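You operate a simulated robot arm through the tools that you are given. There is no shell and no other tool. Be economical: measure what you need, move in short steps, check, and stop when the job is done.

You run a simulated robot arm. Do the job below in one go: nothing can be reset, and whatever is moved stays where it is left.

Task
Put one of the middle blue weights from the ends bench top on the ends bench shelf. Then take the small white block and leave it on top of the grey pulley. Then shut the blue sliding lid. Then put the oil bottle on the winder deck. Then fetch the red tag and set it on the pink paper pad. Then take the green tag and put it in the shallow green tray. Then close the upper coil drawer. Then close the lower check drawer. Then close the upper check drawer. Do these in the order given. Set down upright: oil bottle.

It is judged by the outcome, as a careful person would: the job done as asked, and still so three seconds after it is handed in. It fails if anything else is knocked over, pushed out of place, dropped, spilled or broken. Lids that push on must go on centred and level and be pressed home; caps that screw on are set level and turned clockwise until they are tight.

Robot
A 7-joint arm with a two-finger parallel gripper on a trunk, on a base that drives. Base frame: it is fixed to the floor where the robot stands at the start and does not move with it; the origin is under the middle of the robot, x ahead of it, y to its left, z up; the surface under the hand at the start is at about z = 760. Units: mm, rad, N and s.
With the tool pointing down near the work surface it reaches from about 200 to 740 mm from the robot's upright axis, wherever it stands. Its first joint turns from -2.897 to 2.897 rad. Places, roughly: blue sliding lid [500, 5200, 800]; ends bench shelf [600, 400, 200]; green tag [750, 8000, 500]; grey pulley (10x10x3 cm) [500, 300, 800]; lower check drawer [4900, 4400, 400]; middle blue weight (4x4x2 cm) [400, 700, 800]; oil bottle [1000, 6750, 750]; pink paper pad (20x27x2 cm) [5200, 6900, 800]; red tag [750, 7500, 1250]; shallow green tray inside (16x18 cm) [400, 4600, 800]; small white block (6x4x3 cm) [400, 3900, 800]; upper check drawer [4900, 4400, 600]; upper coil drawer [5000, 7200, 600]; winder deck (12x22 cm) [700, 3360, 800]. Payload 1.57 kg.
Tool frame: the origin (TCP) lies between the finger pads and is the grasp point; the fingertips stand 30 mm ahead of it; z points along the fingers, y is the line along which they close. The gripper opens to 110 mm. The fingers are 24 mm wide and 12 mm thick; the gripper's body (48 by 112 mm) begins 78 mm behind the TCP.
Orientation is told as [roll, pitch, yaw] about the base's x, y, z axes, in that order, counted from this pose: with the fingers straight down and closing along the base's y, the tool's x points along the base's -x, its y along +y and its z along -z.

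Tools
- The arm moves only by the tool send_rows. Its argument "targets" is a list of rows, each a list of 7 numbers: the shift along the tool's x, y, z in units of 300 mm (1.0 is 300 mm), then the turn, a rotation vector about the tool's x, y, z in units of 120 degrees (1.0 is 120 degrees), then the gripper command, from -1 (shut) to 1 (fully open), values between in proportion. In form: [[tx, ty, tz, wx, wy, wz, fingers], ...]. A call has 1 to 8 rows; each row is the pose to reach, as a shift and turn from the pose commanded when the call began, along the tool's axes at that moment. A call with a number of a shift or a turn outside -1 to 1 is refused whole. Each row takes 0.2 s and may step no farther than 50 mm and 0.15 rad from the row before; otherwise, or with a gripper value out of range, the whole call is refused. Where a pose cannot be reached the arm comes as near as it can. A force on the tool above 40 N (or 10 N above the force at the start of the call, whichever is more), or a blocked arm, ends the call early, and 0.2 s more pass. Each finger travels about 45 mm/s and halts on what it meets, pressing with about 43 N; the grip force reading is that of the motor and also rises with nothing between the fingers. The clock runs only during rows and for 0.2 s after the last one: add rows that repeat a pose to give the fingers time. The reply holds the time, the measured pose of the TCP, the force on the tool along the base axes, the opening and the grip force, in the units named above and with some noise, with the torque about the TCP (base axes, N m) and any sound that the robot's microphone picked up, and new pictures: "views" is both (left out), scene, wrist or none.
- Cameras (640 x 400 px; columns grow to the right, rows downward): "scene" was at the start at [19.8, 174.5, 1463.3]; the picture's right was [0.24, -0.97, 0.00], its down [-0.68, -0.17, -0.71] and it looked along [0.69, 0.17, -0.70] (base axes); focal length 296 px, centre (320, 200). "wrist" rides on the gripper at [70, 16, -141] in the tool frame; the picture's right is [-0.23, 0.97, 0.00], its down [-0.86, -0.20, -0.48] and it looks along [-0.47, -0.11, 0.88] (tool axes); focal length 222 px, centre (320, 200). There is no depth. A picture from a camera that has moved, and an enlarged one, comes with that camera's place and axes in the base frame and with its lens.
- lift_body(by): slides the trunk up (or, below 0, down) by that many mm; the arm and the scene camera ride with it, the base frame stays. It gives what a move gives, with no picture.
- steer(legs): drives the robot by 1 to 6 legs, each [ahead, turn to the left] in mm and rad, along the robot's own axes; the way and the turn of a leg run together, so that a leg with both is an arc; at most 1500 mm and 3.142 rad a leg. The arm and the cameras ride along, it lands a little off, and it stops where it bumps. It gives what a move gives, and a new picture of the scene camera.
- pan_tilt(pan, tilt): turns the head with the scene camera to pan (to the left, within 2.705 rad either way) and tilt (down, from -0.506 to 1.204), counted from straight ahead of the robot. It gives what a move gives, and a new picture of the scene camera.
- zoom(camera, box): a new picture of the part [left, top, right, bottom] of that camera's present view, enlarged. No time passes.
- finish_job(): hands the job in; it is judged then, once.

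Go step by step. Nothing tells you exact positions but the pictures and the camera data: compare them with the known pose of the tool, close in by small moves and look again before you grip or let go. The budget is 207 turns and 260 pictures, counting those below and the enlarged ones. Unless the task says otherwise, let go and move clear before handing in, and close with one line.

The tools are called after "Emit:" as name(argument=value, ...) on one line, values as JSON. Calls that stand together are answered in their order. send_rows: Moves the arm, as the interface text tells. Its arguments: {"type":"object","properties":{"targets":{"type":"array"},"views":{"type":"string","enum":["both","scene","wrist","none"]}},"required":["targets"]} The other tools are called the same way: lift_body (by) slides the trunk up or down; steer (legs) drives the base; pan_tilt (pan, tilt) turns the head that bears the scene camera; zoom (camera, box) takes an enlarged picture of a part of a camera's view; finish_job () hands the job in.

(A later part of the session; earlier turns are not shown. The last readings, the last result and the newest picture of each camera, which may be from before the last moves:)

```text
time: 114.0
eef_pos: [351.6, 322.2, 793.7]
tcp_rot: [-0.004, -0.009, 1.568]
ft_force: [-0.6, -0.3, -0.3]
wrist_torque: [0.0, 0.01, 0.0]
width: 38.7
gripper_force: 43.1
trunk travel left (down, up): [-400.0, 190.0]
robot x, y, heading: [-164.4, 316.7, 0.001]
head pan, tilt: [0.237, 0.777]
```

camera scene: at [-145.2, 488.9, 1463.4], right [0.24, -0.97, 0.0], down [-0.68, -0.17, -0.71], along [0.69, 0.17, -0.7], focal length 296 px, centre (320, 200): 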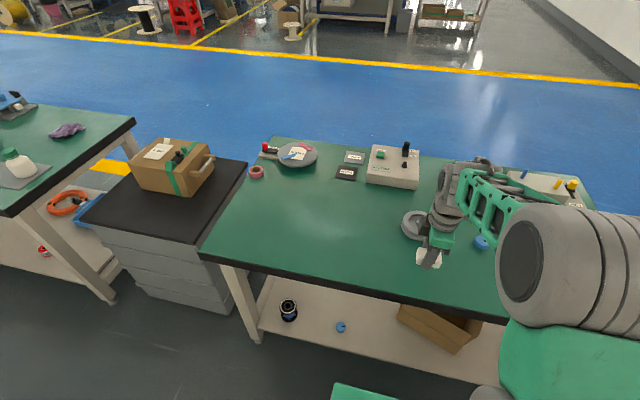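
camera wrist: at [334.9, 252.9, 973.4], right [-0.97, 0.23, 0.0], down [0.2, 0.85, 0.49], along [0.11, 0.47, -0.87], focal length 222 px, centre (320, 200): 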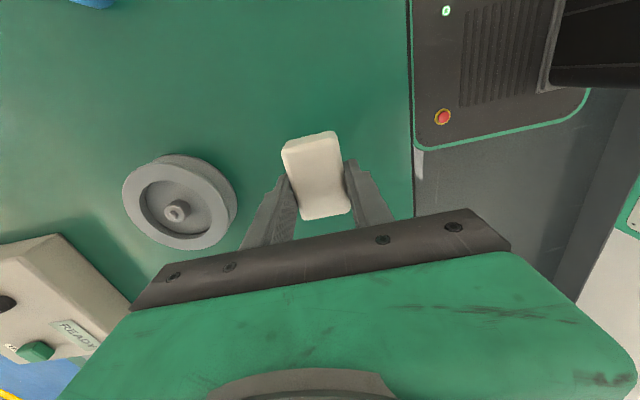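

Emit:
send_rows(targets=[[0, 0, 0.008, 0, 0, 0, -1], [0, 0, 0.015, 0, 0, 0, -1], [0, 0, 0.022, 0, 0, 0, -1]], views="wrist")

```text
time: 114.8
eef_pos: [352.7, 321.5, 790.3]
tcp_rot: [-0.009, -0.007, 1.569]
ft_force: [-6.5, -0.1, 25.0]
wrist_torque: [-0.23, 0.76, -0.15]
width: 38.9
gripper_force: 43.0
trunk travel left (down, up): [-400.0, 190.0]
robot x, y, heading: [-162.9, 314.9, -0.002]
head pan, tilt: [0.237, 0.777]
camera wrist: at [333.9, 251.0, 930.5], right [-0.97, 0.23, -0.01], down [0.2, 0.85, 0.49], along [0.12, 0.47, -0.87], focal length 222 px, centre (320, 200)
```

wrist: 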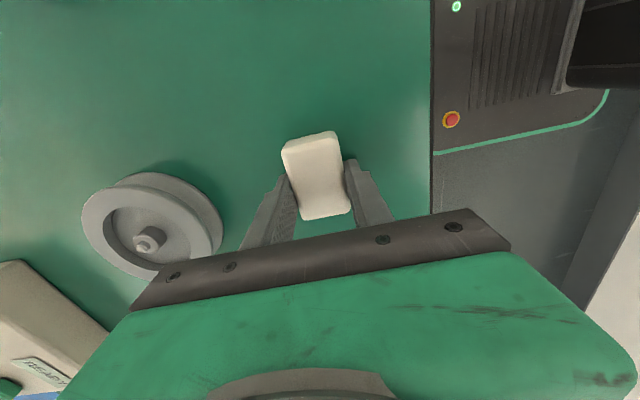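

Bench contact: the fingertips are at the block's bottom. I'll open, shift 9 mm to centre, rise 14 mm and regrip.

Emit:
send_rows(targets=[[0, 0, -0.003, 0, 0, 0, 0.1], [0, 0, -0.003, 0, 0, 0, 0.1], [0, 0, -0.003, 0, 0, 0, 0.1], [0.03, 0, -0.048, -0.0033, -0.0038, 0, 0.1], [0.03, 0, -0.048, -0.0033, -0.0038, 0, -1], [0.03, 0, -0.048, -0.0033, -0.0038, 0, -1], [0.03, 0, -0.048, -0.0033, -0.0038, 0, -1], [0.03, 0, -0.048, -0.0033, -0.0038, 0, -1]], views="wrist")

```text
time: 116.6
eef_pos: [351.5, 311.8, 800.5]
tcp_rot: [0.004, -0.017, 1.569]
ft_force: [0.7, -0.1, 0.5]
wrist_torque: [-0.02, 0.02, 0.01]
width: 39.0
gripper_force: 38.6
trunk travel left (down, up): [-400.0, 190.0]
robot x, y, heading: [-163.8, 315.8, 0.004]
head pan, tilt: [0.237, 0.777]
camera wrist: at [335.0, 240.8, 941.0], right [-0.97, 0.23, 0.01], down [0.2, 0.85, 0.49], along [0.11, 0.48, -0.87], focal length 222 px, centre (320, 200)
```

wrist: 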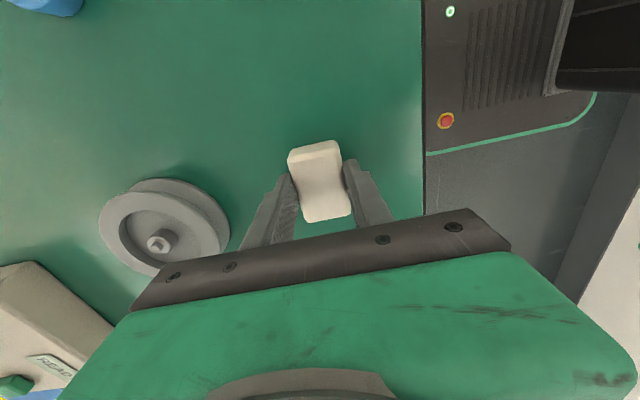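

Regripped. I'll lift and move partway to the pulley, then measure it.

Emit:
send_rows(targets=[[0, 0, -0.13, 0, 0, 0, -1], [0, 0, -0.25, 0, 0, 0, -1], [-0.03, -0.12, -0.25, 0, 0, 0, -1], [-0.06, -0.2, -0.25, 0, 0, 0, -1], [-0.06, -0.2, -0.25, 0, 0, 0, -1]])

Emit:
zoom(camera="wrist", box=[160, 120, 400, 270])

```text
time: 117.8
eef_pos: [410.2, 328.5, 875.1]
tcp_rot: [0.002, -0.017, 1.568]
ft_force: [-0.3, -0.5, -1.8]
wrist_torque: [-0.05, 0.01, -0.02]
width: 38.6
gripper_force: 43.1
trunk travel left (down, up): [-400.0, 190.0]
robot x, y, heading: [-162.9, 313.8, -0.002]
head pan, tilt: [0.237, 0.777]
camera scene: at [-145.4, 489.0, 1463.4], right [0.24, -0.97, 0.0], down [-0.68, -0.17, -0.71], along [0.69, 0.17, -0.7], focal length 296 px, centre (320, 200)
camera wrist: at [395.3, 256.7, 1014.9], right [-0.97, 0.23, 0.01], down [0.2, 0.85, 0.49], along [0.11, 0.48, -0.87], focal length 222 px, centre (320, 200)
```

scene: 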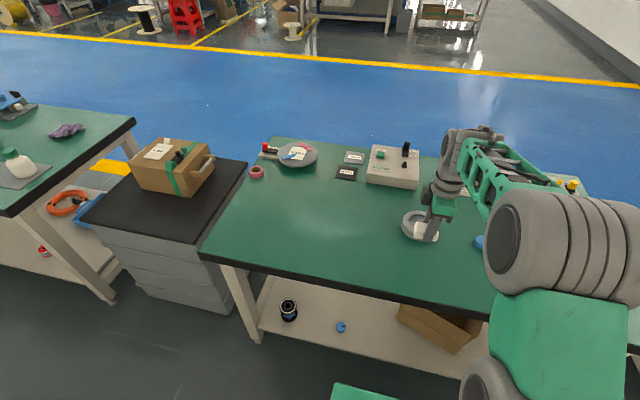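
wrist: 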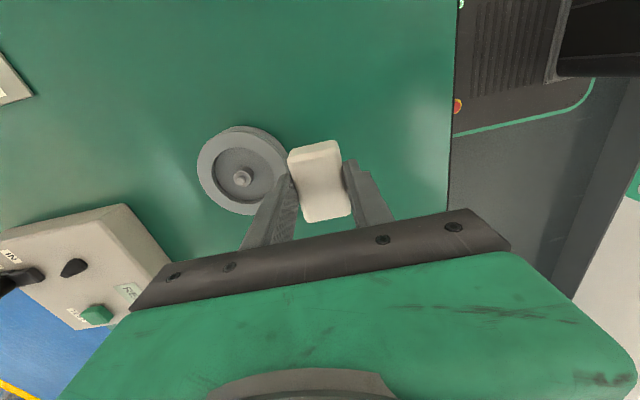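

```text
2.67 times, centred on (280, 195) of wrist
camera zoom: at [395.3, 256.7, 1014.9], right [-0.97, 0.23, 0.01], down [0.2, 0.85, 0.49], along [0.11, 0.48, -0.87], focal length 592 px, centre (427, 213)
```

zoom: 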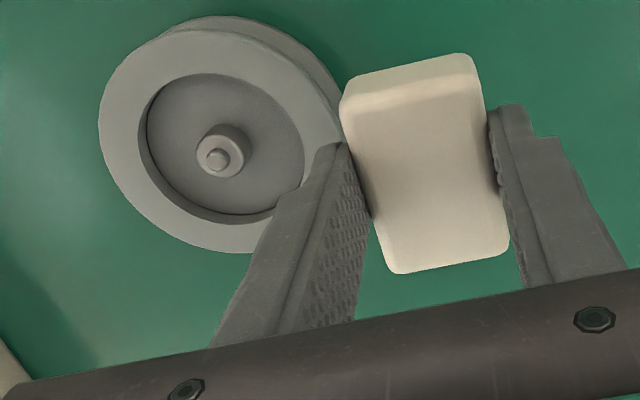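

The pulley is centred at about (499, 333), with its rim at ≈787 and the pin ≈8 mm higher. I'll place the block with its centre at (468, 334) on the rim.

Emit:
send_rows(targets=[[-0.015, -0.1, 0, 0, 0, 0, -1], [-0.027, -0.192, 0, 0, 0, 0, -1], [-0.027, -0.192, 0.07, 0, 0, 0, -1], [-0.027, -0.192, 0.115, 0, 0, 0, -1], [-0.027, -0.192, 0.115, 0, 0, 0, -1]])

Emit:
zoom(camera="wrist", box=[200, 100, 400, 225])

Emit:
zoom(camera="scene", box=[380, 180, 480, 245])

```text
time: 119.0
eef_pos: [469.5, 336.3, 840.0]
tcp_rot: [0.003, -0.019, 1.569]
ft_force: [-0.1, 0.1, -0.3]
wrist_torque: [0.03, 0.03, -0.02]
width: 39.0
gripper_force: 42.7
trunk travel left (down, up): [-400.0, 190.0]
robot x, y, heading: [-163.4, 314.0, -0.002]
head pan, tilt: [0.237, 0.777]
camera scene: at [-145.5, 488.9, 1463.4], right [0.24, -0.97, 0.0], down [-0.68, -0.17, -0.71], along [0.69, 0.17, -0.7], focal length 296 px, centre (320, 200)
camera wrist: at [452.9, 264.2, 980.5], right [-0.97, 0.23, 0.01], down [0.2, 0.85, 0.49], along [0.11, 0.48, -0.87], focal length 222 px, centre (320, 200)
```

scene: 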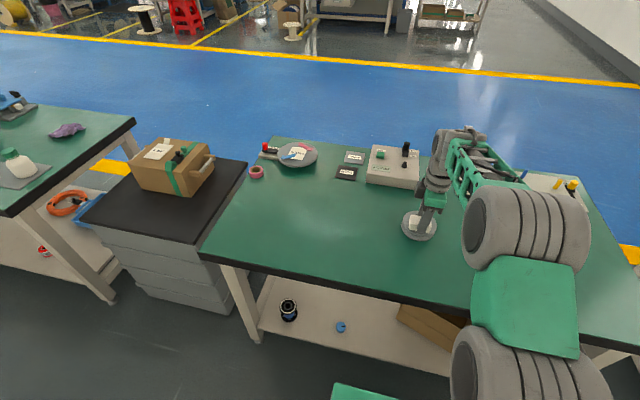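
wrist: 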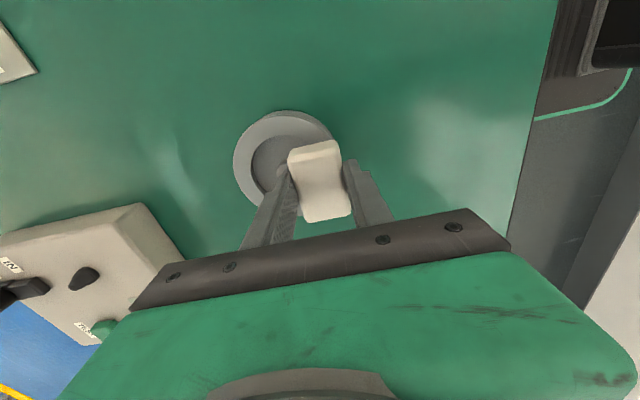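

```text
3.20 times, centred on (300, 162) of wrist
camera zoom: at [452.9, 264.2, 980.5], right [-0.97, 0.23, 0.01], down [0.2, 0.85, 0.49], along [0.11, 0.48, -0.87], focal length 711 px, centre (384, 320)
```

zoom: 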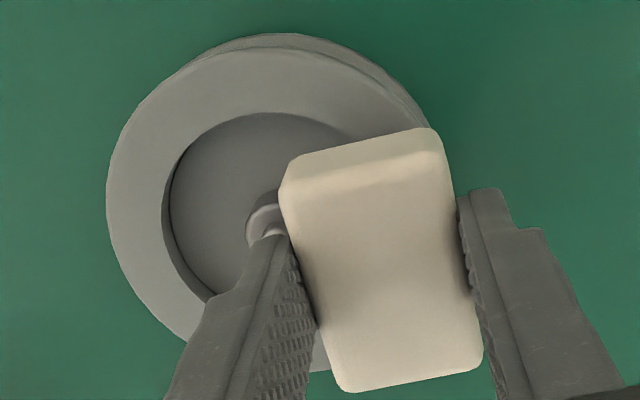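

```text
6.15 times, centred on (430, 212) of scene
camera zoom: at [-145.5, 488.9, 1463.4], right [0.24, -0.97, 0.0], down [-0.68, -0.17, -0.71], along [0.69, 0.17, -0.7], focal length 1818 px, centre (-357, 123)
```

zoom: 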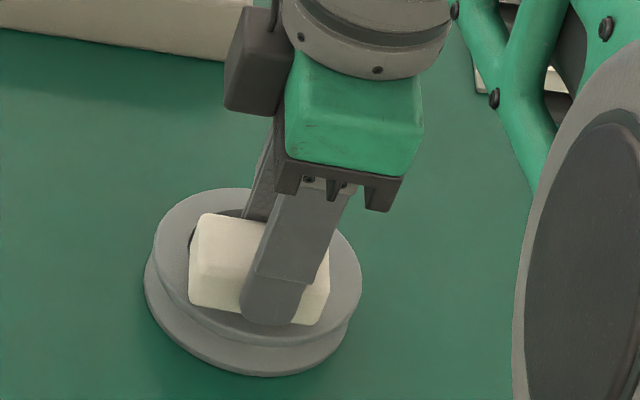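

Well placed. Lowering in small steps to contact.

Emit:
send_rows(targets=[[0, 0, 0.02, 0, 0, 0, -1], [0, 0, 0.03, 0, 0, 0, -1], [0, 0, 0.037, 0, 0, 0, -1], [0, 0, 0.044, 0, 0, 0, -1], [0, 0, 0.051, 0, 0, 0, -1]], views="none")

```text
time: 120.2
eef_pos: [469.1, 336.5, 829.8]
tcp_rot: [-0.001, -0.018, 1.566]
ft_force: [-3.3, -2.0, 13.4]
wrist_torque: [-0.13, 0.2, -0.04]
width: 38.8
gripper_force: 43.1
trunk travel left (down, up): [-400.0, 190.0]
robot x, y, heading: [-165.8, 312.3, -0.003]
head pan, tilt: [0.237, 0.777]
```

Contact at the expected rim height. I'll open slightly, then lift away.

Emit:
send_rows(targets=[[0, 0, -0.003, 0, 0, 0, -0.12], [0, 0, -0.003, 0, 0, 0, -0.12], [0, 0, -0.003, 0, 0, 0, -0.12], [0, 0, -0.06, 0, 0, 0, -0.12], [0, 0, -0.16, 0, 0, 0, 0], [0, 0, -0.3, 0, 0, 0, 0.2], [0, 0, -0.4, 0, 0, 0, 0.2]])

Emit:
zoom(camera="scene", box=[380, 180, 480, 245])

```text
time: 121.8
eef_pos: [469.8, 335.3, 948.0]
tcp_rot: [0.002, -0.019, 1.569]
ft_force: [0.6, 0.5, 0.2]
wrist_torque: [-0.01, 0.04, -0.02]
width: 65.9
gripper_force: 0.0
trunk travel left (down, up): [-400.0, 190.0]
robot x, y, heading: [-162.2, 314.5, -0.0]
head pan, tilt: [0.237, 0.777]
camera scene: at [-145.7, 488.9, 1463.4], right [0.24, -0.97, 0.0], down [-0.68, -0.17, -0.71], along [0.69, 0.17, -0.7], focal length 296 px, centre (320, 200)
camera wrist: at [454.2, 264.2, 1088.0], right [-0.97, 0.23, 0.01], down [0.2, 0.85, 0.49], along [0.11, 0.48, -0.87], focal length 222 px, centre (320, 200)
```

scene: 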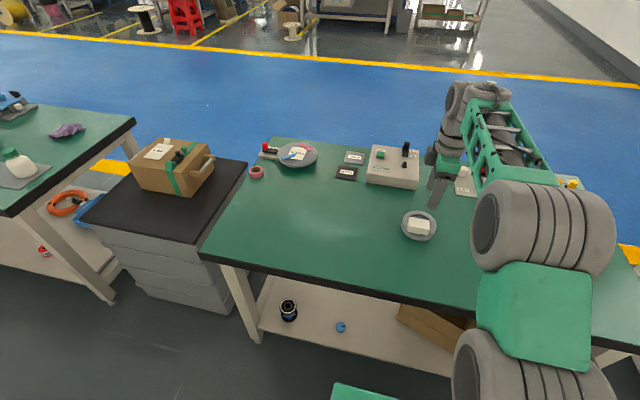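
wrist: 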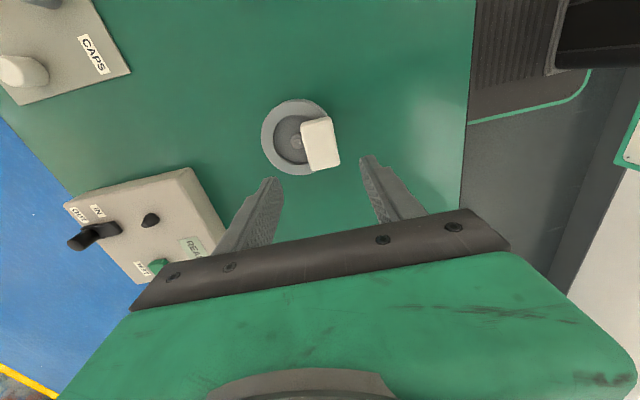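

```text
6.15 times, centred on (430, 212) of scene
camera zoom: at [-145.7, 488.9, 1463.4], right [0.24, -0.97, 0.0], down [-0.68, -0.17, -0.71], along [0.69, 0.17, -0.7], focal length 1818 px, centre (-357, 123)
```

zoom: 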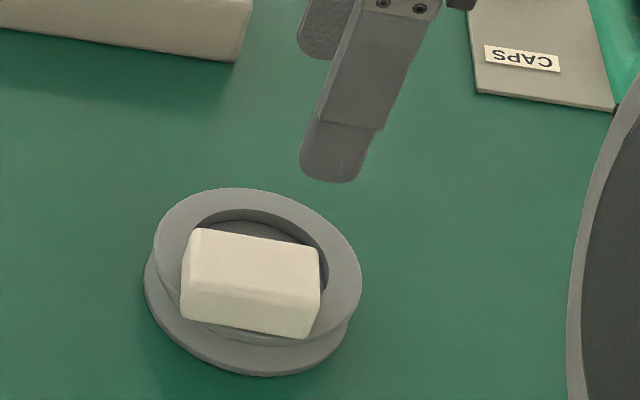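

The block sits flat on the pulley. I'll re-tuck the arm with its yaw back to zero for the drive to the blue lid at y≈5200.

Emit:
send_rows(targets=[[0, 0.1, -0.03, 0, 0, 0.07, 0.2], [0, 0.2, -0.06, 0, 0, 0.14, 0.2], [0, 0.3, -0.09, 0, 0, 0.21, 0.2], [0, 0.4, -0.12, 0, 0, 0.28, 0.2], [0, 0.52, -0.15, 0, 0, 0.35, 0.2], [0, 0.64, -0.17, 0, 0, 0.42, 0.2], [0, 0.76, -0.17, 0, 0, 0.49, 0.2], [0, 0.88, -0.17, 0, 0, 0.56, 0.2]], views="none")

Emit:
send_rows(targets=[[0.05, 0.02, 0, 0, 0, 0.065, 0.2], [0.1, 0.04, 0, 0, 0, 0.13, 0.2], [0.15, 0.06, 0, 0, 0, 0.19, 0.2]], views="none")

```text
time: 123.6
eef_pos: [206.4, 334.2, 998.0]
tcp_rot: [0.017, -0.005, 0.392]
ft_force: [-0.6, -0.5, 0.5]
wrist_torque: [0.05, -0.01, -0.01]
width: 66.3
gripper_force: 0.0
trunk travel left (down, up): [-400.0, 190.0]
robot x, y, heading: [-166.2, 312.9, -0.004]
head pan, tilt: [0.237, 0.777]
```

```text
time: 124.4
eef_pos: [158.1, 334.8, 998.5]
tcp_rot: [0.019, 0.004, -0.004]
ft_force: [0.3, -0.5, -0.6]
wrist_torque: [0.0, 0.06, -0.03]
width: 66.0
gripper_force: 0.2
trunk travel left (down, up): [-400.0, 190.0]
robot x, y, heading: [-162.3, 310.9, -0.0]
head pan, tilt: [0.237, 0.777]
```

Emit:
steer(legs=[[0, 1.565], [1500, 0], [900, 0]])

```text
time: 139.9
eef_pos: [-40.8, 3038.0, 998.0]
tcp_rot: [0.017, 0.005, 1.492]
ft_force: [1.2, 0.0, -1.2]
wrist_torque: [0.01, 0.03, 0.02]
width: 66.2
gripper_force: 0.0
trunk travel left (down, up): [-400.0, 190.0]
robot x, y, heading: [-45.4, 2713.0, 1.491]
head pan, tilt: [0.237, 0.777]
camera scene: at [-217.0, 2747.0, 1463.4], right [0.99, 0.16, 0.0], down [0.11, -0.69, -0.71], along [-0.11, 0.7, -0.7], focal length 296 px, centre (320, 200)
```

scene: 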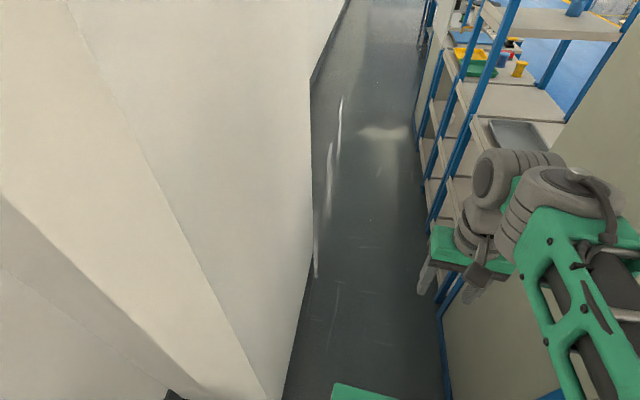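

Emit:
steer(legs=[[0, 0.136], [1500, 0], [900, 0]])

Emit:
pan_tilt(pan=-1.3, tilt=0.6)

```text
time: 152.4
eef_pos: [-208.7, 5456.8, 998.3]
tcp_rot: [0.017, 0.003, 1.609]
ft_force: [-0.4, -0.4, -0.4]
wrist_torque: [0.03, 0.0, -0.01]
width: 66.0
gripper_force: 0.0
trunk travel left (down, up): [-400.0, 190.0]
robot x, y, heading: [-172.6, 5133.7, 1.616]
head pan, tilt: [0.237, 0.777]
camera scene: at [-349.1, 5147.1, 1463.4], right [0.96, 0.27, 0.0], down [0.19, -0.67, -0.71], along [-0.2, 0.69, -0.7], focal length 296 px, centre (320, 200)
```

scene: 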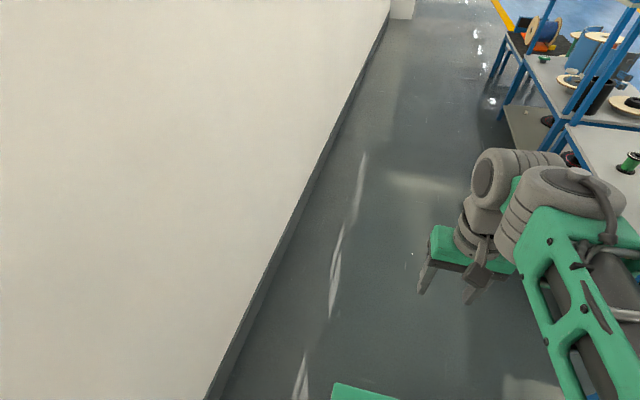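

```text
time: 154.0
eef_pos: [-208.9, 5455.4, 998.8]
tcp_rot: [0.018, 0.004, 1.608]
ft_force: [0.5, -0.3, -0.1]
wrist_torque: [0.01, -0.01, -0.01]
width: 66.0
gripper_force: 0.0
trunk travel left (down, up): [-400.0, 190.0]
robot x, y, heading: [-173.5, 5137.4, 1.611]
head pan, tilt: [-1.3, 0.6]
camera scene: at [-242.5, 5095.8, 1478.4], right [0.31, -0.95, 0.0], down [-0.54, -0.17, -0.83], along [0.79, 0.25, -0.56], focal length 296 px, centre (320, 200)
```

scene: 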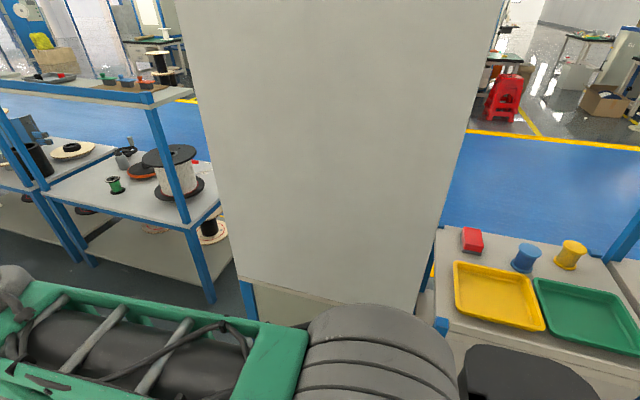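

A tall panel stands between me and the lid, so I need another way round. I'll look along the racks for gaps.

Emit:
pan_tilt(pan=-0.6, tilt=0.35)

Emit:
pan_tilt(pan=-1.1, tilt=0.35)

Emit:
pan_tilt(pan=-0.2, tilt=0.35)

```text
time: 155.1
eef_pos: [-209.5, 5456.6, 999.4]
tcp_rot: [0.019, 0.004, 1.609]
ft_force: [-0.7, -0.8, 0.8]
wrist_torque: [-0.04, -0.01, 0.0]
width: 66.1
gripper_force: 0.0
trunk travel left (down, up): [-400.0, 190.0]
robot x, y, heading: [-172.8, 5137.4, 1.614]
head pan, tilt: [-0.6, 0.351]
camera scene: at [-277.2, 5147.5, 1501.2], right [0.85, -0.53, 0.0], down [-0.18, -0.29, -0.94], along [0.5, 0.8, -0.34], focal length 296 px, centre (320, 200)
```

scene: 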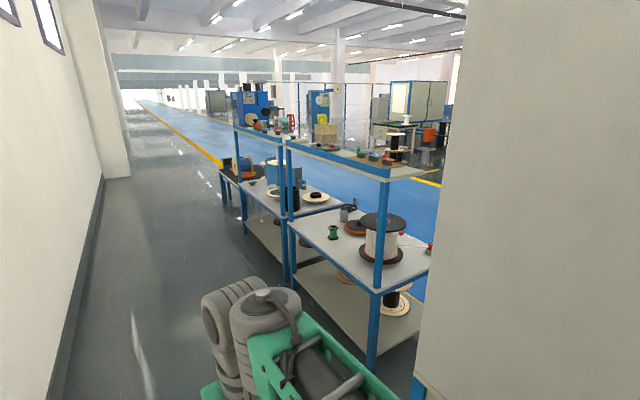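

```text
time: 156.0
eef_pos: [-208.6, 5457.5, 998.5]
tcp_rot: [0.017, 0.003, 1.611]
ft_force: [0.3, 0.3, -0.3]
wrist_torque: [0.03, -0.03, -0.02]
width: 66.0
gripper_force: 0.0
trunk travel left (down, up): [-400.0, 190.0]
robot x, y, heading: [-175.0, 5133.1, 1.612]
head pan, tilt: [-1.1, 0.351]
camera scene: at [-245.5, 5114.3, 1501.2], right [0.49, -0.87, 0.0], down [-0.3, -0.17, -0.94], along [0.82, 0.46, -0.34], focal length 296 px, centre (320, 200)
```

scene: 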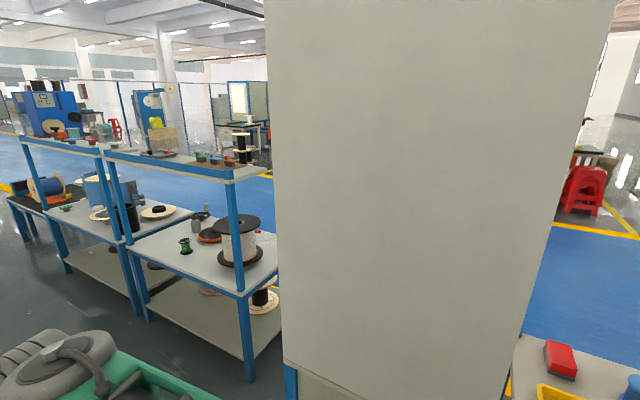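

```text
time: 157.2
eef_pos: [-209.2, 5457.3, 997.7]
tcp_rot: [0.017, 0.002, 1.608]
ft_force: [-0.6, -0.4, 0.7]
wrist_torque: [-0.04, -0.02, 0.02]
width: 66.0
gripper_force: 0.1
trunk travel left (down, up): [-400.0, 190.0]
robot x, y, heading: [-173.6, 5133.7, 1.61]
head pan, tilt: [-0.201, 0.351]
camera scene: at [-311.8, 5160.5, 1501.2], right [0.99, -0.16, 0.0], down [-0.05, -0.34, -0.94], along [0.15, 0.93, -0.34], focal length 296 px, centre (320, 200)
```

scene: 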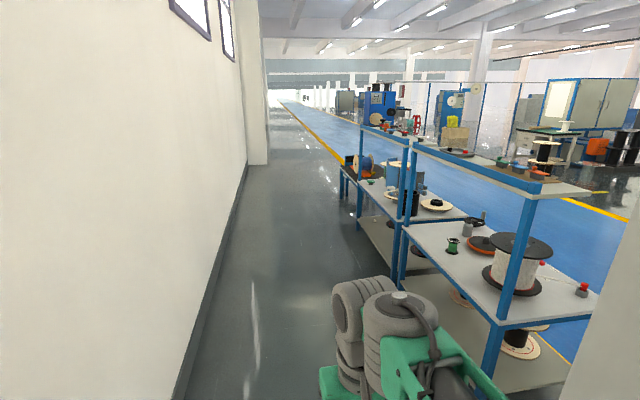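

The corridor opens at the far end (y≈9500+), leading to the blue aisle side where the lid is reachable. I'll drive on and look at the tags on the way.

Emit:
steer(legs=[[0, -0.02], [1500, 0], [1000, 0]])

Emit:
pan_tilt(pan=-1.5, tilt=0.4)

Emit:
pan_tilt(pan=-0.5, tilt=0.4)

```text
time: 169.9
eef_pos: [-245.5, 7976.9, 998.4]
tcp_rot: [0.017, 0.003, 1.591]
ft_force: [-0.1, 0.8, -0.2]
wrist_torque: [-0.02, 0.01, 0.02]
width: 65.9
gripper_force: 0.1
trunk travel left (down, up): [-400.0, 190.0]
robot x, y, heading: [-219.4, 7655.0, 1.59]
head pan, tilt: [-0.201, 0.351]
camera scene: at [-354.1, 7682.8, 1501.2], right [0.98, -0.18, 0.0], down [-0.06, -0.34, -0.94], along [0.17, 0.92, -0.34], focal length 296 px, centre (320, 200)
```

scene: 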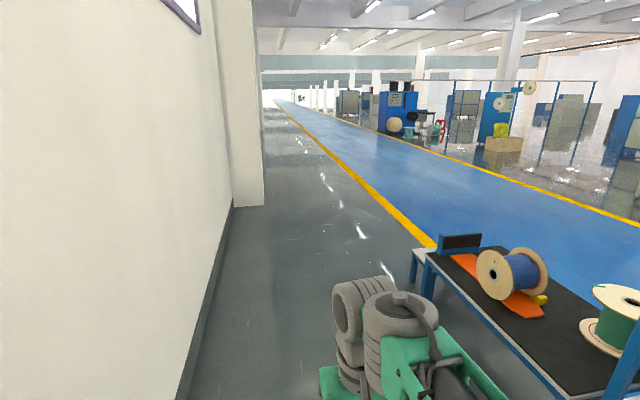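

```text
time: 171.4
eef_pos: [-245.9, 7976.4, 998.6]
tcp_rot: [0.019, 0.003, 1.591]
ft_force: [-0.7, 1.0, 0.1]
wrist_torque: [-0.01, 0.02, 0.01]
width: 65.9
gripper_force: 0.1
trunk travel left (down, up): [-400.0, 190.0]
robot x, y, heading: [-218.4, 7652.7, 1.593]
head pan, tilt: [-1.499, 0.4]
camera scene: at [-278.4, 7600.0, 1496.7], right [0.09, -1.0, 0.0], down [-0.39, -0.04, -0.92], along [0.92, 0.09, -0.39], focal length 296 px, centre (320, 200)
```

scene: 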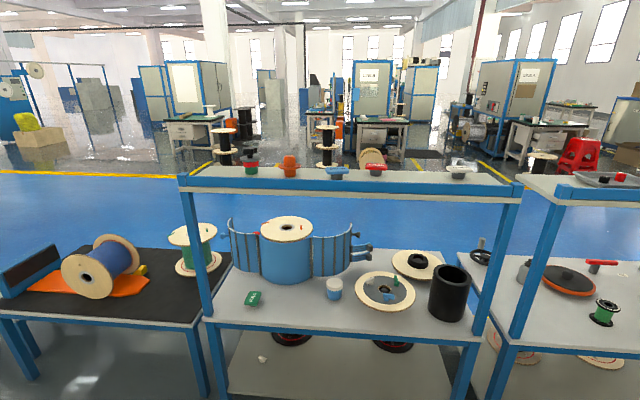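

```text
time: 172.6
eef_pos: [-244.1, 7975.8, 998.4]
tcp_rot: [0.017, 0.005, 1.592]
ft_force: [0.4, -0.3, -0.2]
wrist_torque: [0.01, -0.02, -0.02]
width: 66.1
gripper_force: 0.1
trunk travel left (down, up): [-400.0, 190.0]
robot x, y, heading: [-218.6, 7652.5, 1.598]
head pan, tilt: [-0.499, 0.4]
camera scene: at [-328.1, 7673.5, 1496.7], right [0.89, -0.46, 0.0], down [-0.18, -0.35, -0.92], along [0.42, 0.82, -0.39], focal length 296 px, centre (320, 200)
```

scene: 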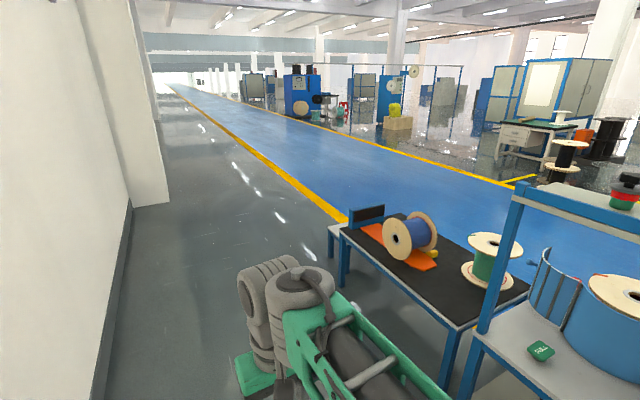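

I'll zoom into the rack to identify the tags and the bottle.

Emit:
pan_tilt(pan=-1.5, tilt=0.4)

Emit:
zoom(camera="scene", box=[200, 140, 520, 340])

Emit:
zoom(camera="scene", box=[220, 270, 320, 332])

Emit:
pan_tilt(pan=-2.2, tilt=0.4)

```text
time: 173.9
eef_pos: [-245.8, 7976.6, 997.9]
tcp_rot: [0.017, 0.004, 1.591]
ft_force: [-0.8, 0.1, -0.5]
wrist_torque: [0.02, -0.01, 0.04]
width: 66.0
gripper_force: 0.1
trunk travel left (down, up): [-400.0, 190.0]
robot x, y, heading: [-221.0, 7652.4, 1.589]
head pan, tilt: [-1.499, 0.4]
camera scene: at [-278.4, 7600.0, 1496.7], right [0.09, -1.0, 0.0], down [-0.39, -0.04, -0.92], along [0.92, 0.09, -0.39], focal length 296 px, centre (320, 200)
```

scene: 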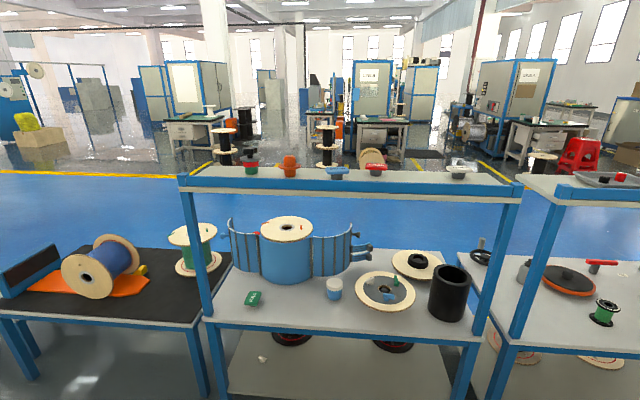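

```text
2.00 times, centred on (360, 240) of scene
camera zoom: at [-278.4, 7600.0, 1496.7], right [0.09, -1.0, 0.0], down [-0.39, -0.04, -0.92], along [0.92, 0.09, -0.39], focal length 591 px, centre (240, 120)
```

zoom: 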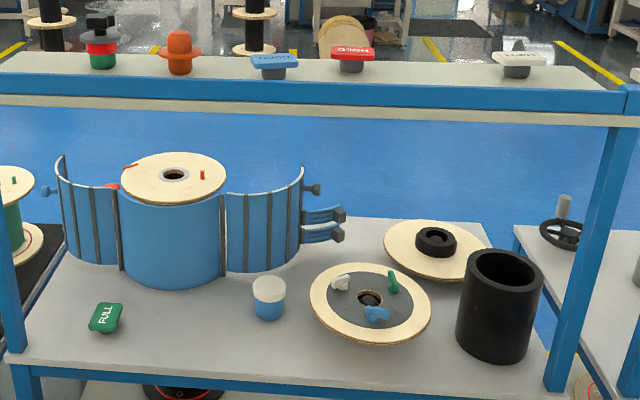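

```text
6.40 times, centred on (270, 301) of scene
camera zoom: at [-278.4, 7600.0, 1496.7], right [0.09, -1.0, 0.0], down [-0.39, -0.04, -0.92], along [0.92, 0.09, -0.39], focal length 1891 px, centre (640, -446)
```

zoom: 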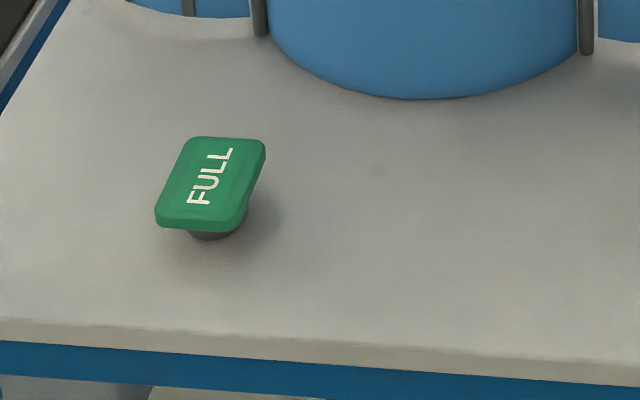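

```text
time: 175.0
eef_pos: [-244.6, 7976.5, 999.0]
tcp_rot: [0.018, 0.003, 1.591]
ft_force: [0.2, 0.9, -0.7]
wrist_torque: [0.02, -0.01, 0.0]
width: 66.1
gripper_force: 0.2
trunk travel left (down, up): [-400.0, 190.0]
robot x, y, heading: [-216.9, 7653.2, 1.589]
head pan, tilt: [-2.201, 0.4]
camera scene: at [-294.5, 7538.4, 1496.7], right [-0.57, -0.82, 0.0], down [-0.32, 0.22, -0.92], along [0.76, -0.53, -0.39], focal length 296 px, centre (320, 200)
```

scene: 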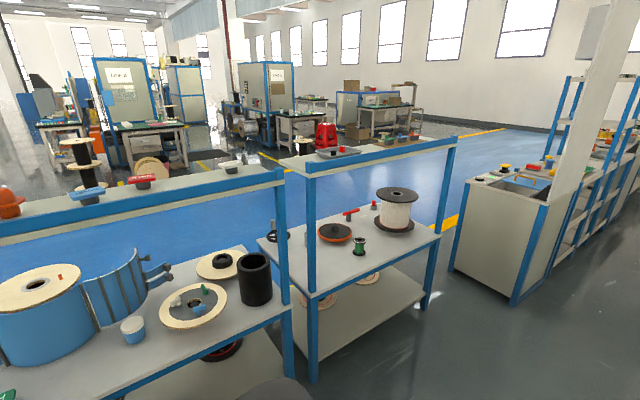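

The racks' far side is the aisle, and everything remaining is reachable from there. I'll zoom in on the lid unit once, then drive around the far end.

Emit:
zoom(camera="scene", box=[440, 130, 600, 230])

Emit:
pan_tilt(pan=-0.5, tilt=0.5)

Emit:
steer(legs=[[1500, 0]])

```text
4.00 times, centred on (520, 180) of scene
camera zoom: at [-294.5, 7538.4, 1496.7], right [-0.57, -0.82, 0.0], down [-0.32, 0.22, -0.92], along [0.76, -0.53, -0.39], focal length 1182 px, centre (-480, 280)
```

zoom: 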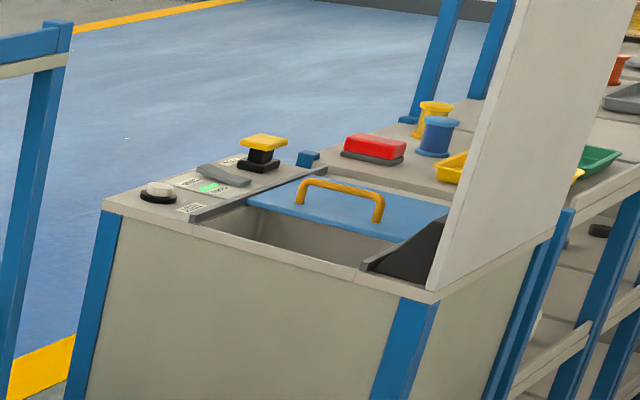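

```text
time: 176.7
eef_pos: [-244.7, 7975.6, 998.0]
tcp_rot: [0.017, 0.004, 1.592]
ft_force: [-0.4, 0.2, 0.0]
wrist_torque: [0.02, 0.04, -0.02]
width: 65.8
gripper_force: 0.0
trunk travel left (down, up): [-400.0, 190.0]
robot x, y, heading: [-215.5, 7654.9, 1.594]
head pan, tilt: [-0.499, 0.499]
camera scene: at [-328.8, 7672.0, 1487.5], right [0.89, -0.46, 0.0], down [-0.22, -0.43, -0.88], along [0.4, 0.78, -0.48], focal length 296 px, centre (320, 200)
```

scene: 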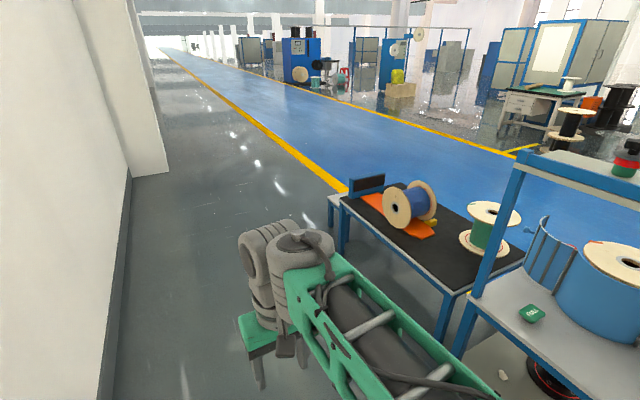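

```text
time: 184.3
eef_pos: [-294.7, 9507.2, 998.6]
tcp_rot: [0.017, 0.004, 1.604]
ft_force: [0.8, 1.0, -0.3]
wrist_torque: [-0.01, 0.02, -0.01]
width: 65.8
gripper_force: 0.0
trunk travel left (down, up): [-400.0, 190.0]
robot x, y, heading: [-260.1, 9183.1, 1.607]
head pan, tilt: [-0.499, 0.499]
camera scene: at [-374.0, 9201.3, 1487.5], right [0.89, -0.45, 0.0], down [-0.21, -0.43, -0.88], along [0.39, 0.79, -0.48], focal length 296 px, centre (320, 200)
```

scene: 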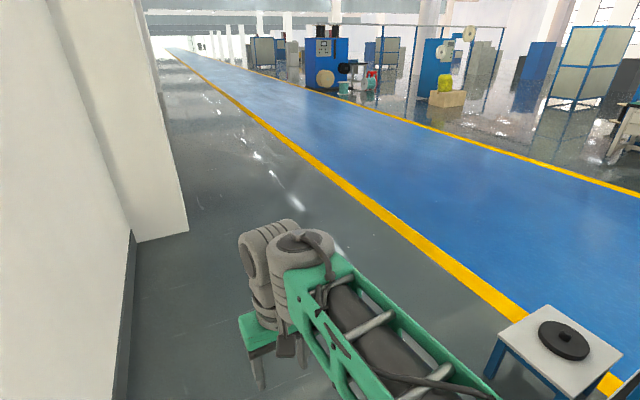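

Emit:
steer(legs=[[1000, 0], [0, -1.6], [1500, 0], [350, 0], [0, -1.57]])

```text
time: 206.0
eef_pos: [1576.7, 9841.7, 998.2]
tcp_rot: [0.018, 0.003, -1.555]
ft_force: [-0.9, 1.0, -1.0]
wrist_torque: [0.02, -0.01, 0.0]
width: 65.9
gripper_force: 0.1
trunk travel left (down, up): [-400.0, 190.0]
robot x, y, heading: [1549.8, 10165.3, -1.551]
head pan, tilt: [-0.499, 0.499]
camera scene: at [1662.4, 10146.5, 1487.5], right [-0.89, 0.46, 0.0], down [0.22, 0.42, -0.88], along [-0.41, -0.78, -0.48], focal length 296 px, centre (320, 200)
```

scene: 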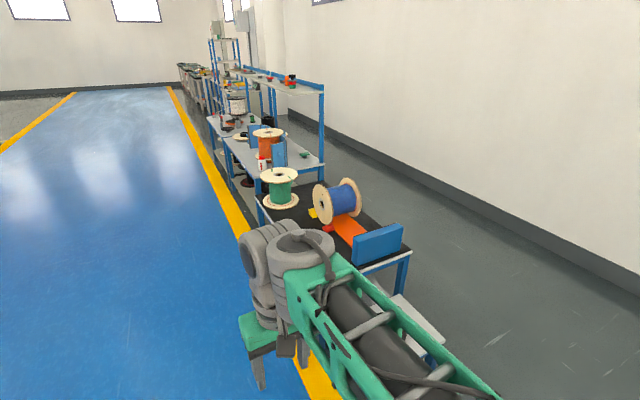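

Emit:
steer(legs=[[0, -0.02], [1500, 0], [1500, 0], [1500, 0], [380, 0], [0, -1.57]])

Emit:
pan_tilt(pan=0.2, tilt=0.65)

```text
time: 233.5
eef_pos: [1236.6, 5256.4, 998.3]
tcp_rot: [0.017, 0.004, -3.089]
ft_force: [0.4, -0.6, -0.6]
wrist_torque: [-0.01, -0.01, 0.0]
width: 66.1
gripper_force: 0.1
trunk travel left (down, up): [-400.0, 190.0]
robot x, y, heading: [1559.9, 5289.8, -3.084]
head pan, tilt: [-0.499, 0.499]
camera scene: at [1544.5, 5182.6, 1487.5], right [0.43, 0.9, 0.0], down [0.43, -0.21, -0.88], along [-0.79, 0.38, -0.48], focal length 296 px, centre (320, 200)
```

scene: 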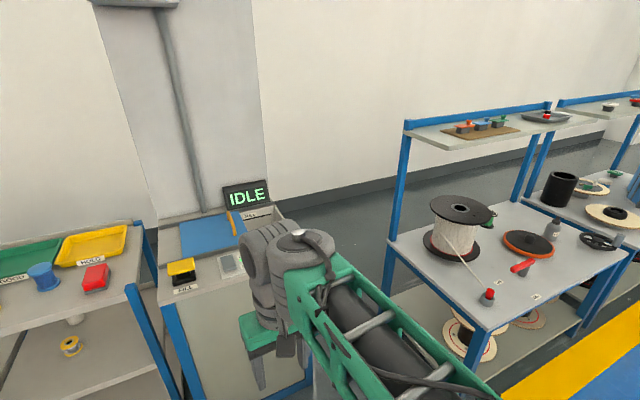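

```text
time: 234.6
eef_pos: [1237.0, 5257.1, 997.0]
tcp_rot: [0.018, 0.005, -3.09]
ft_force: [-0.6, 0.4, 0.0]
wrist_torque: [0.0, 0.0, -0.01]
width: 66.3
gripper_force: 0.1
trunk travel left (down, up): [-400.0, 190.0]
robot x, y, heading: [1559.8, 5294.1, -3.088]
head pan, tilt: [0.201, 0.649]
camera scene: at [1542.7, 5121.6, 1474.2], right [-0.25, 0.97, 0.0], down [0.58, 0.15, -0.8], along [-0.77, -0.2, -0.6], focal length 296 px, centre (320, 200)
```

scene: 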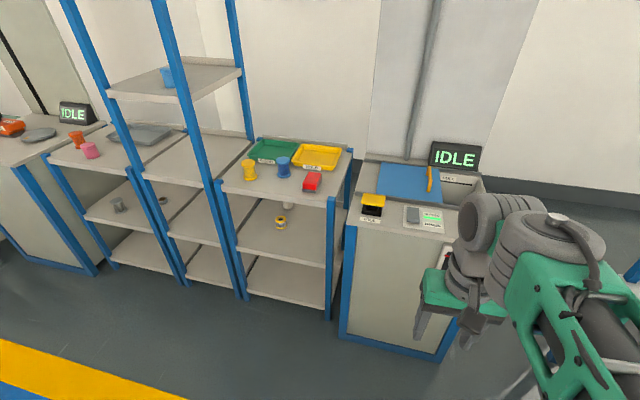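

The blue lid (y≈5100–5290) has a yellow handle along its +y edge, with the opening on the +y side. I'll drive up to the unit and tilt in for a closer look.

Emit:
steer(legs=[[0, -0.03], [430, 0]])

Emit:
pan_tilt(pan=0.1, tilt=0.8)

```text
time: 237.6
eef_pos: [810.5, 5252.0, 998.4]
tcp_rot: [0.018, 0.004, -3.111]
ft_force: [-0.3, -0.2, -0.2]
wrist_torque: [-0.01, -0.01, 0.03]
width: 65.9
gripper_force: 0.1
trunk travel left (down, up): [-400.0, 190.0]
robot x, y, heading: [1135.3, 5278.4, -3.109]
head pan, tilt: [0.201, 0.649]
camera scene: at [1113.3, 5109.7, 1474.1], right [-0.23, 0.97, 0.0], down [0.59, 0.14, -0.8], along [-0.78, -0.18, -0.6], focal length 296 px, centre (320, 200)
```

scene: 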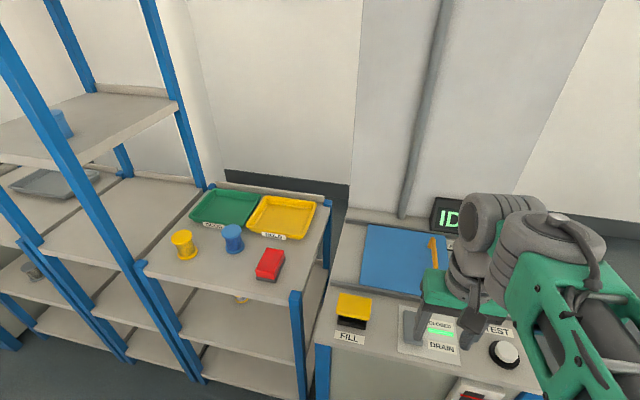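

```text
time: 238.3
eef_pos: [810.7, 5250.7, 998.5]
tcp_rot: [0.018, 0.004, -3.111]
ft_force: [-0.5, 0.0, -0.4]
wrist_torque: [-0.01, -0.03, 0.01]
width: 65.9
gripper_force: 0.1
trunk travel left (down, up): [-400.0, 190.0]
robot x, y, heading: [1133.2, 5280.2, -3.113]
head pan, tilt: [0.099, 0.799]
camera scene: at [1117.8, 5119.2, 1461.6], right [-0.13, 0.99, 0.0], down [0.71, 0.09, -0.7], along [-0.69, -0.09, -0.72], focal length 296 px, centre (320, 200)
```

scene: 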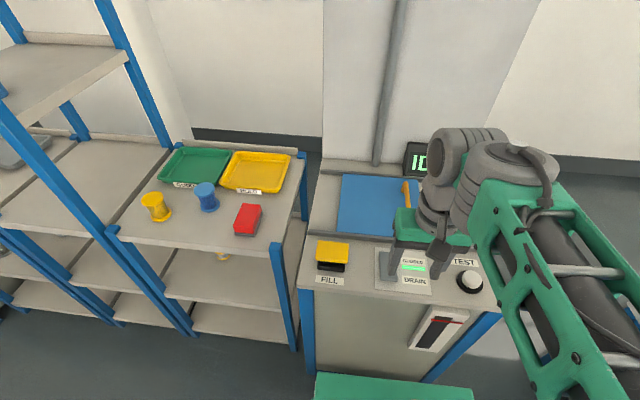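

Extending over the lid to view it with the wrist camera.

Emit:
send_rows(targets=[[-0.15, 0, 0, -0.0086, 0.002, 0, 0.2], [-0.3, 0, 0, -0.0086, 0.002, 0, 0.2], [-0.45, 0, 0, -0.0086, 0.002, 0, 0.2], [-0.6, 0, 0, -0.0086, 0.002, 0, 0.2], [-0.75, 0, 0, -0.0086, 0.002, 0, 0.2], [-0.9, 0, 0, -0.0086, 0.002, 0, 0.2], [-0.95, 0, 0, -0.0086, 0.002, 0, 0.2]])

```text
time: 239.9
eef_pos: [525.2, 5243.0, 994.6]
tcp_rot: [0.034, 0.007, -3.112]
ft_force: [-0.1, 0.2, -0.2]
wrist_torque: [0.02, 0.0, 0.01]
width: 66.0
gripper_force: 0.1
trunk travel left (down, up): [-400.0, 190.0]
robot x, y, heading: [1135.5, 5282.6, -3.108]
head pan, tilt: [0.099, 0.799]
camera scene: at [1117.4, 5119.2, 1461.5], right [-0.13, 0.99, 0.0], down [0.71, 0.09, -0.7], along [-0.69, -0.09, -0.72], focal length 296 px, centre (320, 200)
camera wrist: at [593.7, 5234.8, 1137.4], right [-0.2, -0.98, 0.03], down [-0.86, 0.19, 0.46], along [-0.46, 0.06, -0.88], focal length 222 px, centre (320, 200)
```

scene: 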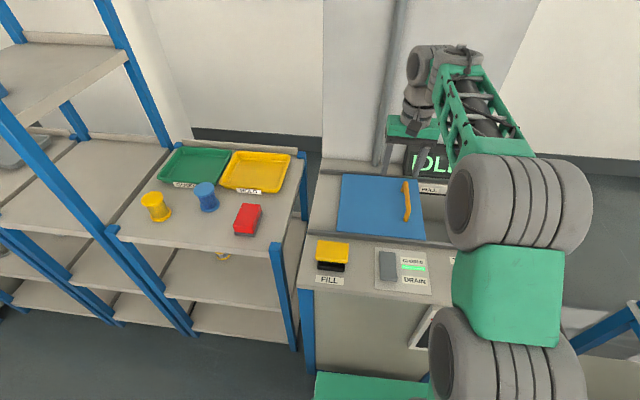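
wrist: 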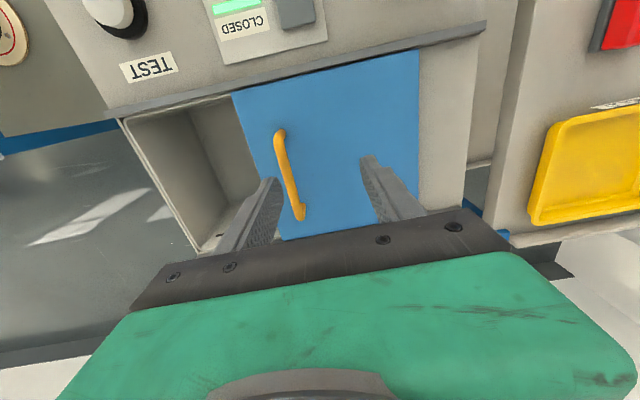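

The handle bar is at about y=5289, x 415–546. I'll level the tool and come down over its middle.

Emit:
send_rows(targets=[[-0.04, -0.06, 0.1, 0.0162, 0, 0, 0.2], [-0.08, -0.12, 0.2, 0.0162, 0, 0, 0.2], [-0.112, -0.157, 0.3, 0.0162, 0, 0, 0.2], [-0.112, -0.157, 0.35, 0.0162, 0, 0, 0.2], [-0.112, -0.157, 0.35, 0.0162, 0, 0, 0.2]])

Emit:
zoom(camera="wrist", box=[200, 100, 440, 250])

Emit:
zoom(camera="scene", box=[340, 110, 480, 250])

```text
time: 241.1
eef_pos: [492.1, 5285.9, 890.3]
tcp_rot: [0.001, 0.007, -3.114]
ft_force: [-0.6, -0.6, -0.7]
wrist_torque: [0.0, 0.02, -0.02]
width: 65.7
gripper_force: 0.2
trunk travel left (down, up): [-400.0, 190.0]
robot x, y, heading: [1134.1, 5283.2, -3.107]
head pan, tilt: [0.099, 0.799]
camera scene: at [1117.7, 5119.2, 1461.5], right [-0.13, 0.99, 0.0], down [0.71, 0.09, -0.7], along [-0.69, -0.09, -0.72], focal length 296 px, centre (320, 200)
camera wrist: at [560.7, 5272.1, 1030.9], right [-0.2, -0.98, 0.0], down [-0.86, 0.17, 0.47], along [-0.46, 0.09, -0.88], focal length 222 px, centre (320, 200)
```

scene: 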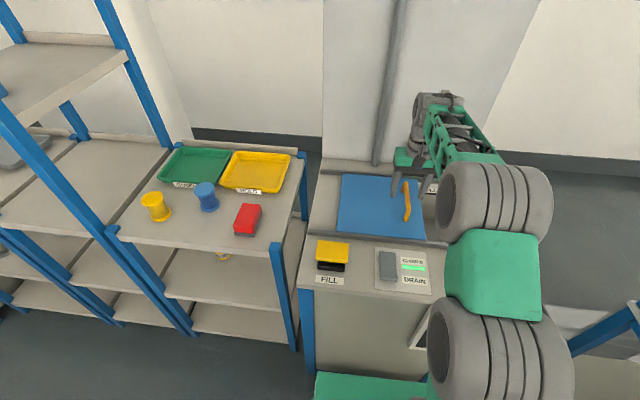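
wrist: 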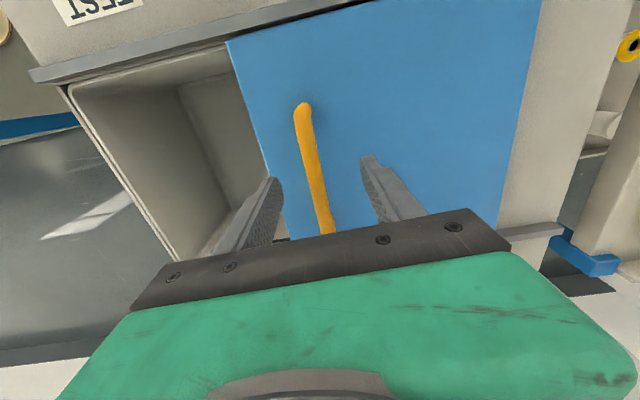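

```text
2.67 times, centred on (320, 175) of wrist
camera zoom: at [560.7, 5272.1, 1030.9], right [-0.2, -0.98, 0.0], down [-0.86, 0.17, 0.47], along [-0.46, 0.09, -0.88], focal length 592 px, centre (320, 267)
```

zoom: 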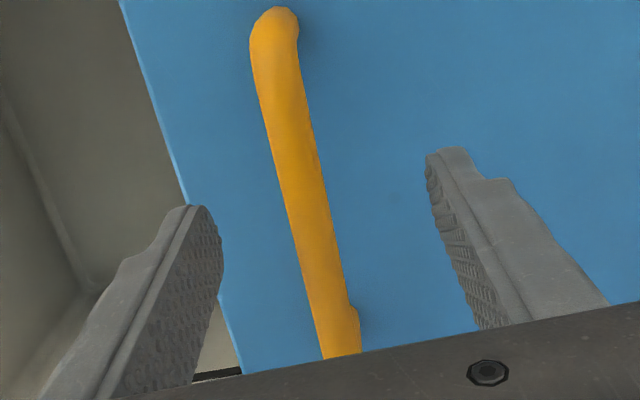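

```text
2.86 times, centred on (410, 180) of scene
camera zoom: at [1117.7, 5119.2, 1461.5], right [-0.13, 0.99, 0.0], down [0.71, 0.09, -0.7], along [-0.69, -0.09, -0.72], focal length 844 px, centre (63, 257)
```

zoom: 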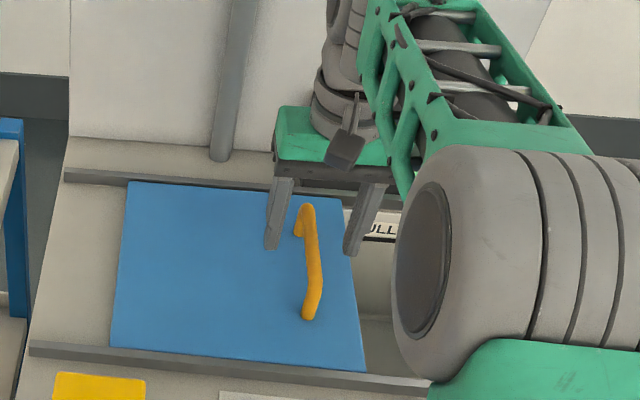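

The handle is at y≈5295, z≈840. I'll descend to straddle it and close.

Emit:
send_rows(targets=[[0, -0.03, 0.05, 0, 0, 0, 0.2], [0, -0.03, 0.1, 0, 0, 0, 0.2], [0, -0.03, 0.14, 0, 0, 0, 0.2], [0, -0.03, 0.14, 0, 0, 0, -0.4], [0, -0.03, 0.14, 0, 0, 0, -1], [0, -0.03, 0.14, 0, 0, 0, -1], [0, -0.03, 0.14, 0, 0, 0, -1]], views="wrist")

```text
time: 242.7
eef_pos: [491.6, 5294.7, 847.5]
tcp_rot: [0.001, 0.006, -3.111]
ft_force: [0.5, -1.0, -1.7]
wrist_torque: [0.02, 0.12, -0.48]
width: 14.7
gripper_force: 20.6
trunk travel left (down, up): [-400.0, 190.0]
robot x, y, heading: [1133.2, 5282.1, -3.111]
head pan, tilt: [0.099, 0.799]
camera wrist: at [560.7, 5280.5, 989.4], right [-0.2, -0.98, 0.0], down [-0.86, 0.18, 0.47], along [-0.46, 0.09, -0.88], focal length 222 px, centre (320, 200)
```

wrist: 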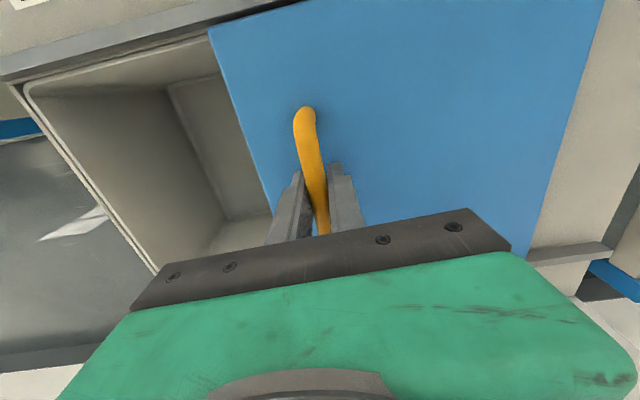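

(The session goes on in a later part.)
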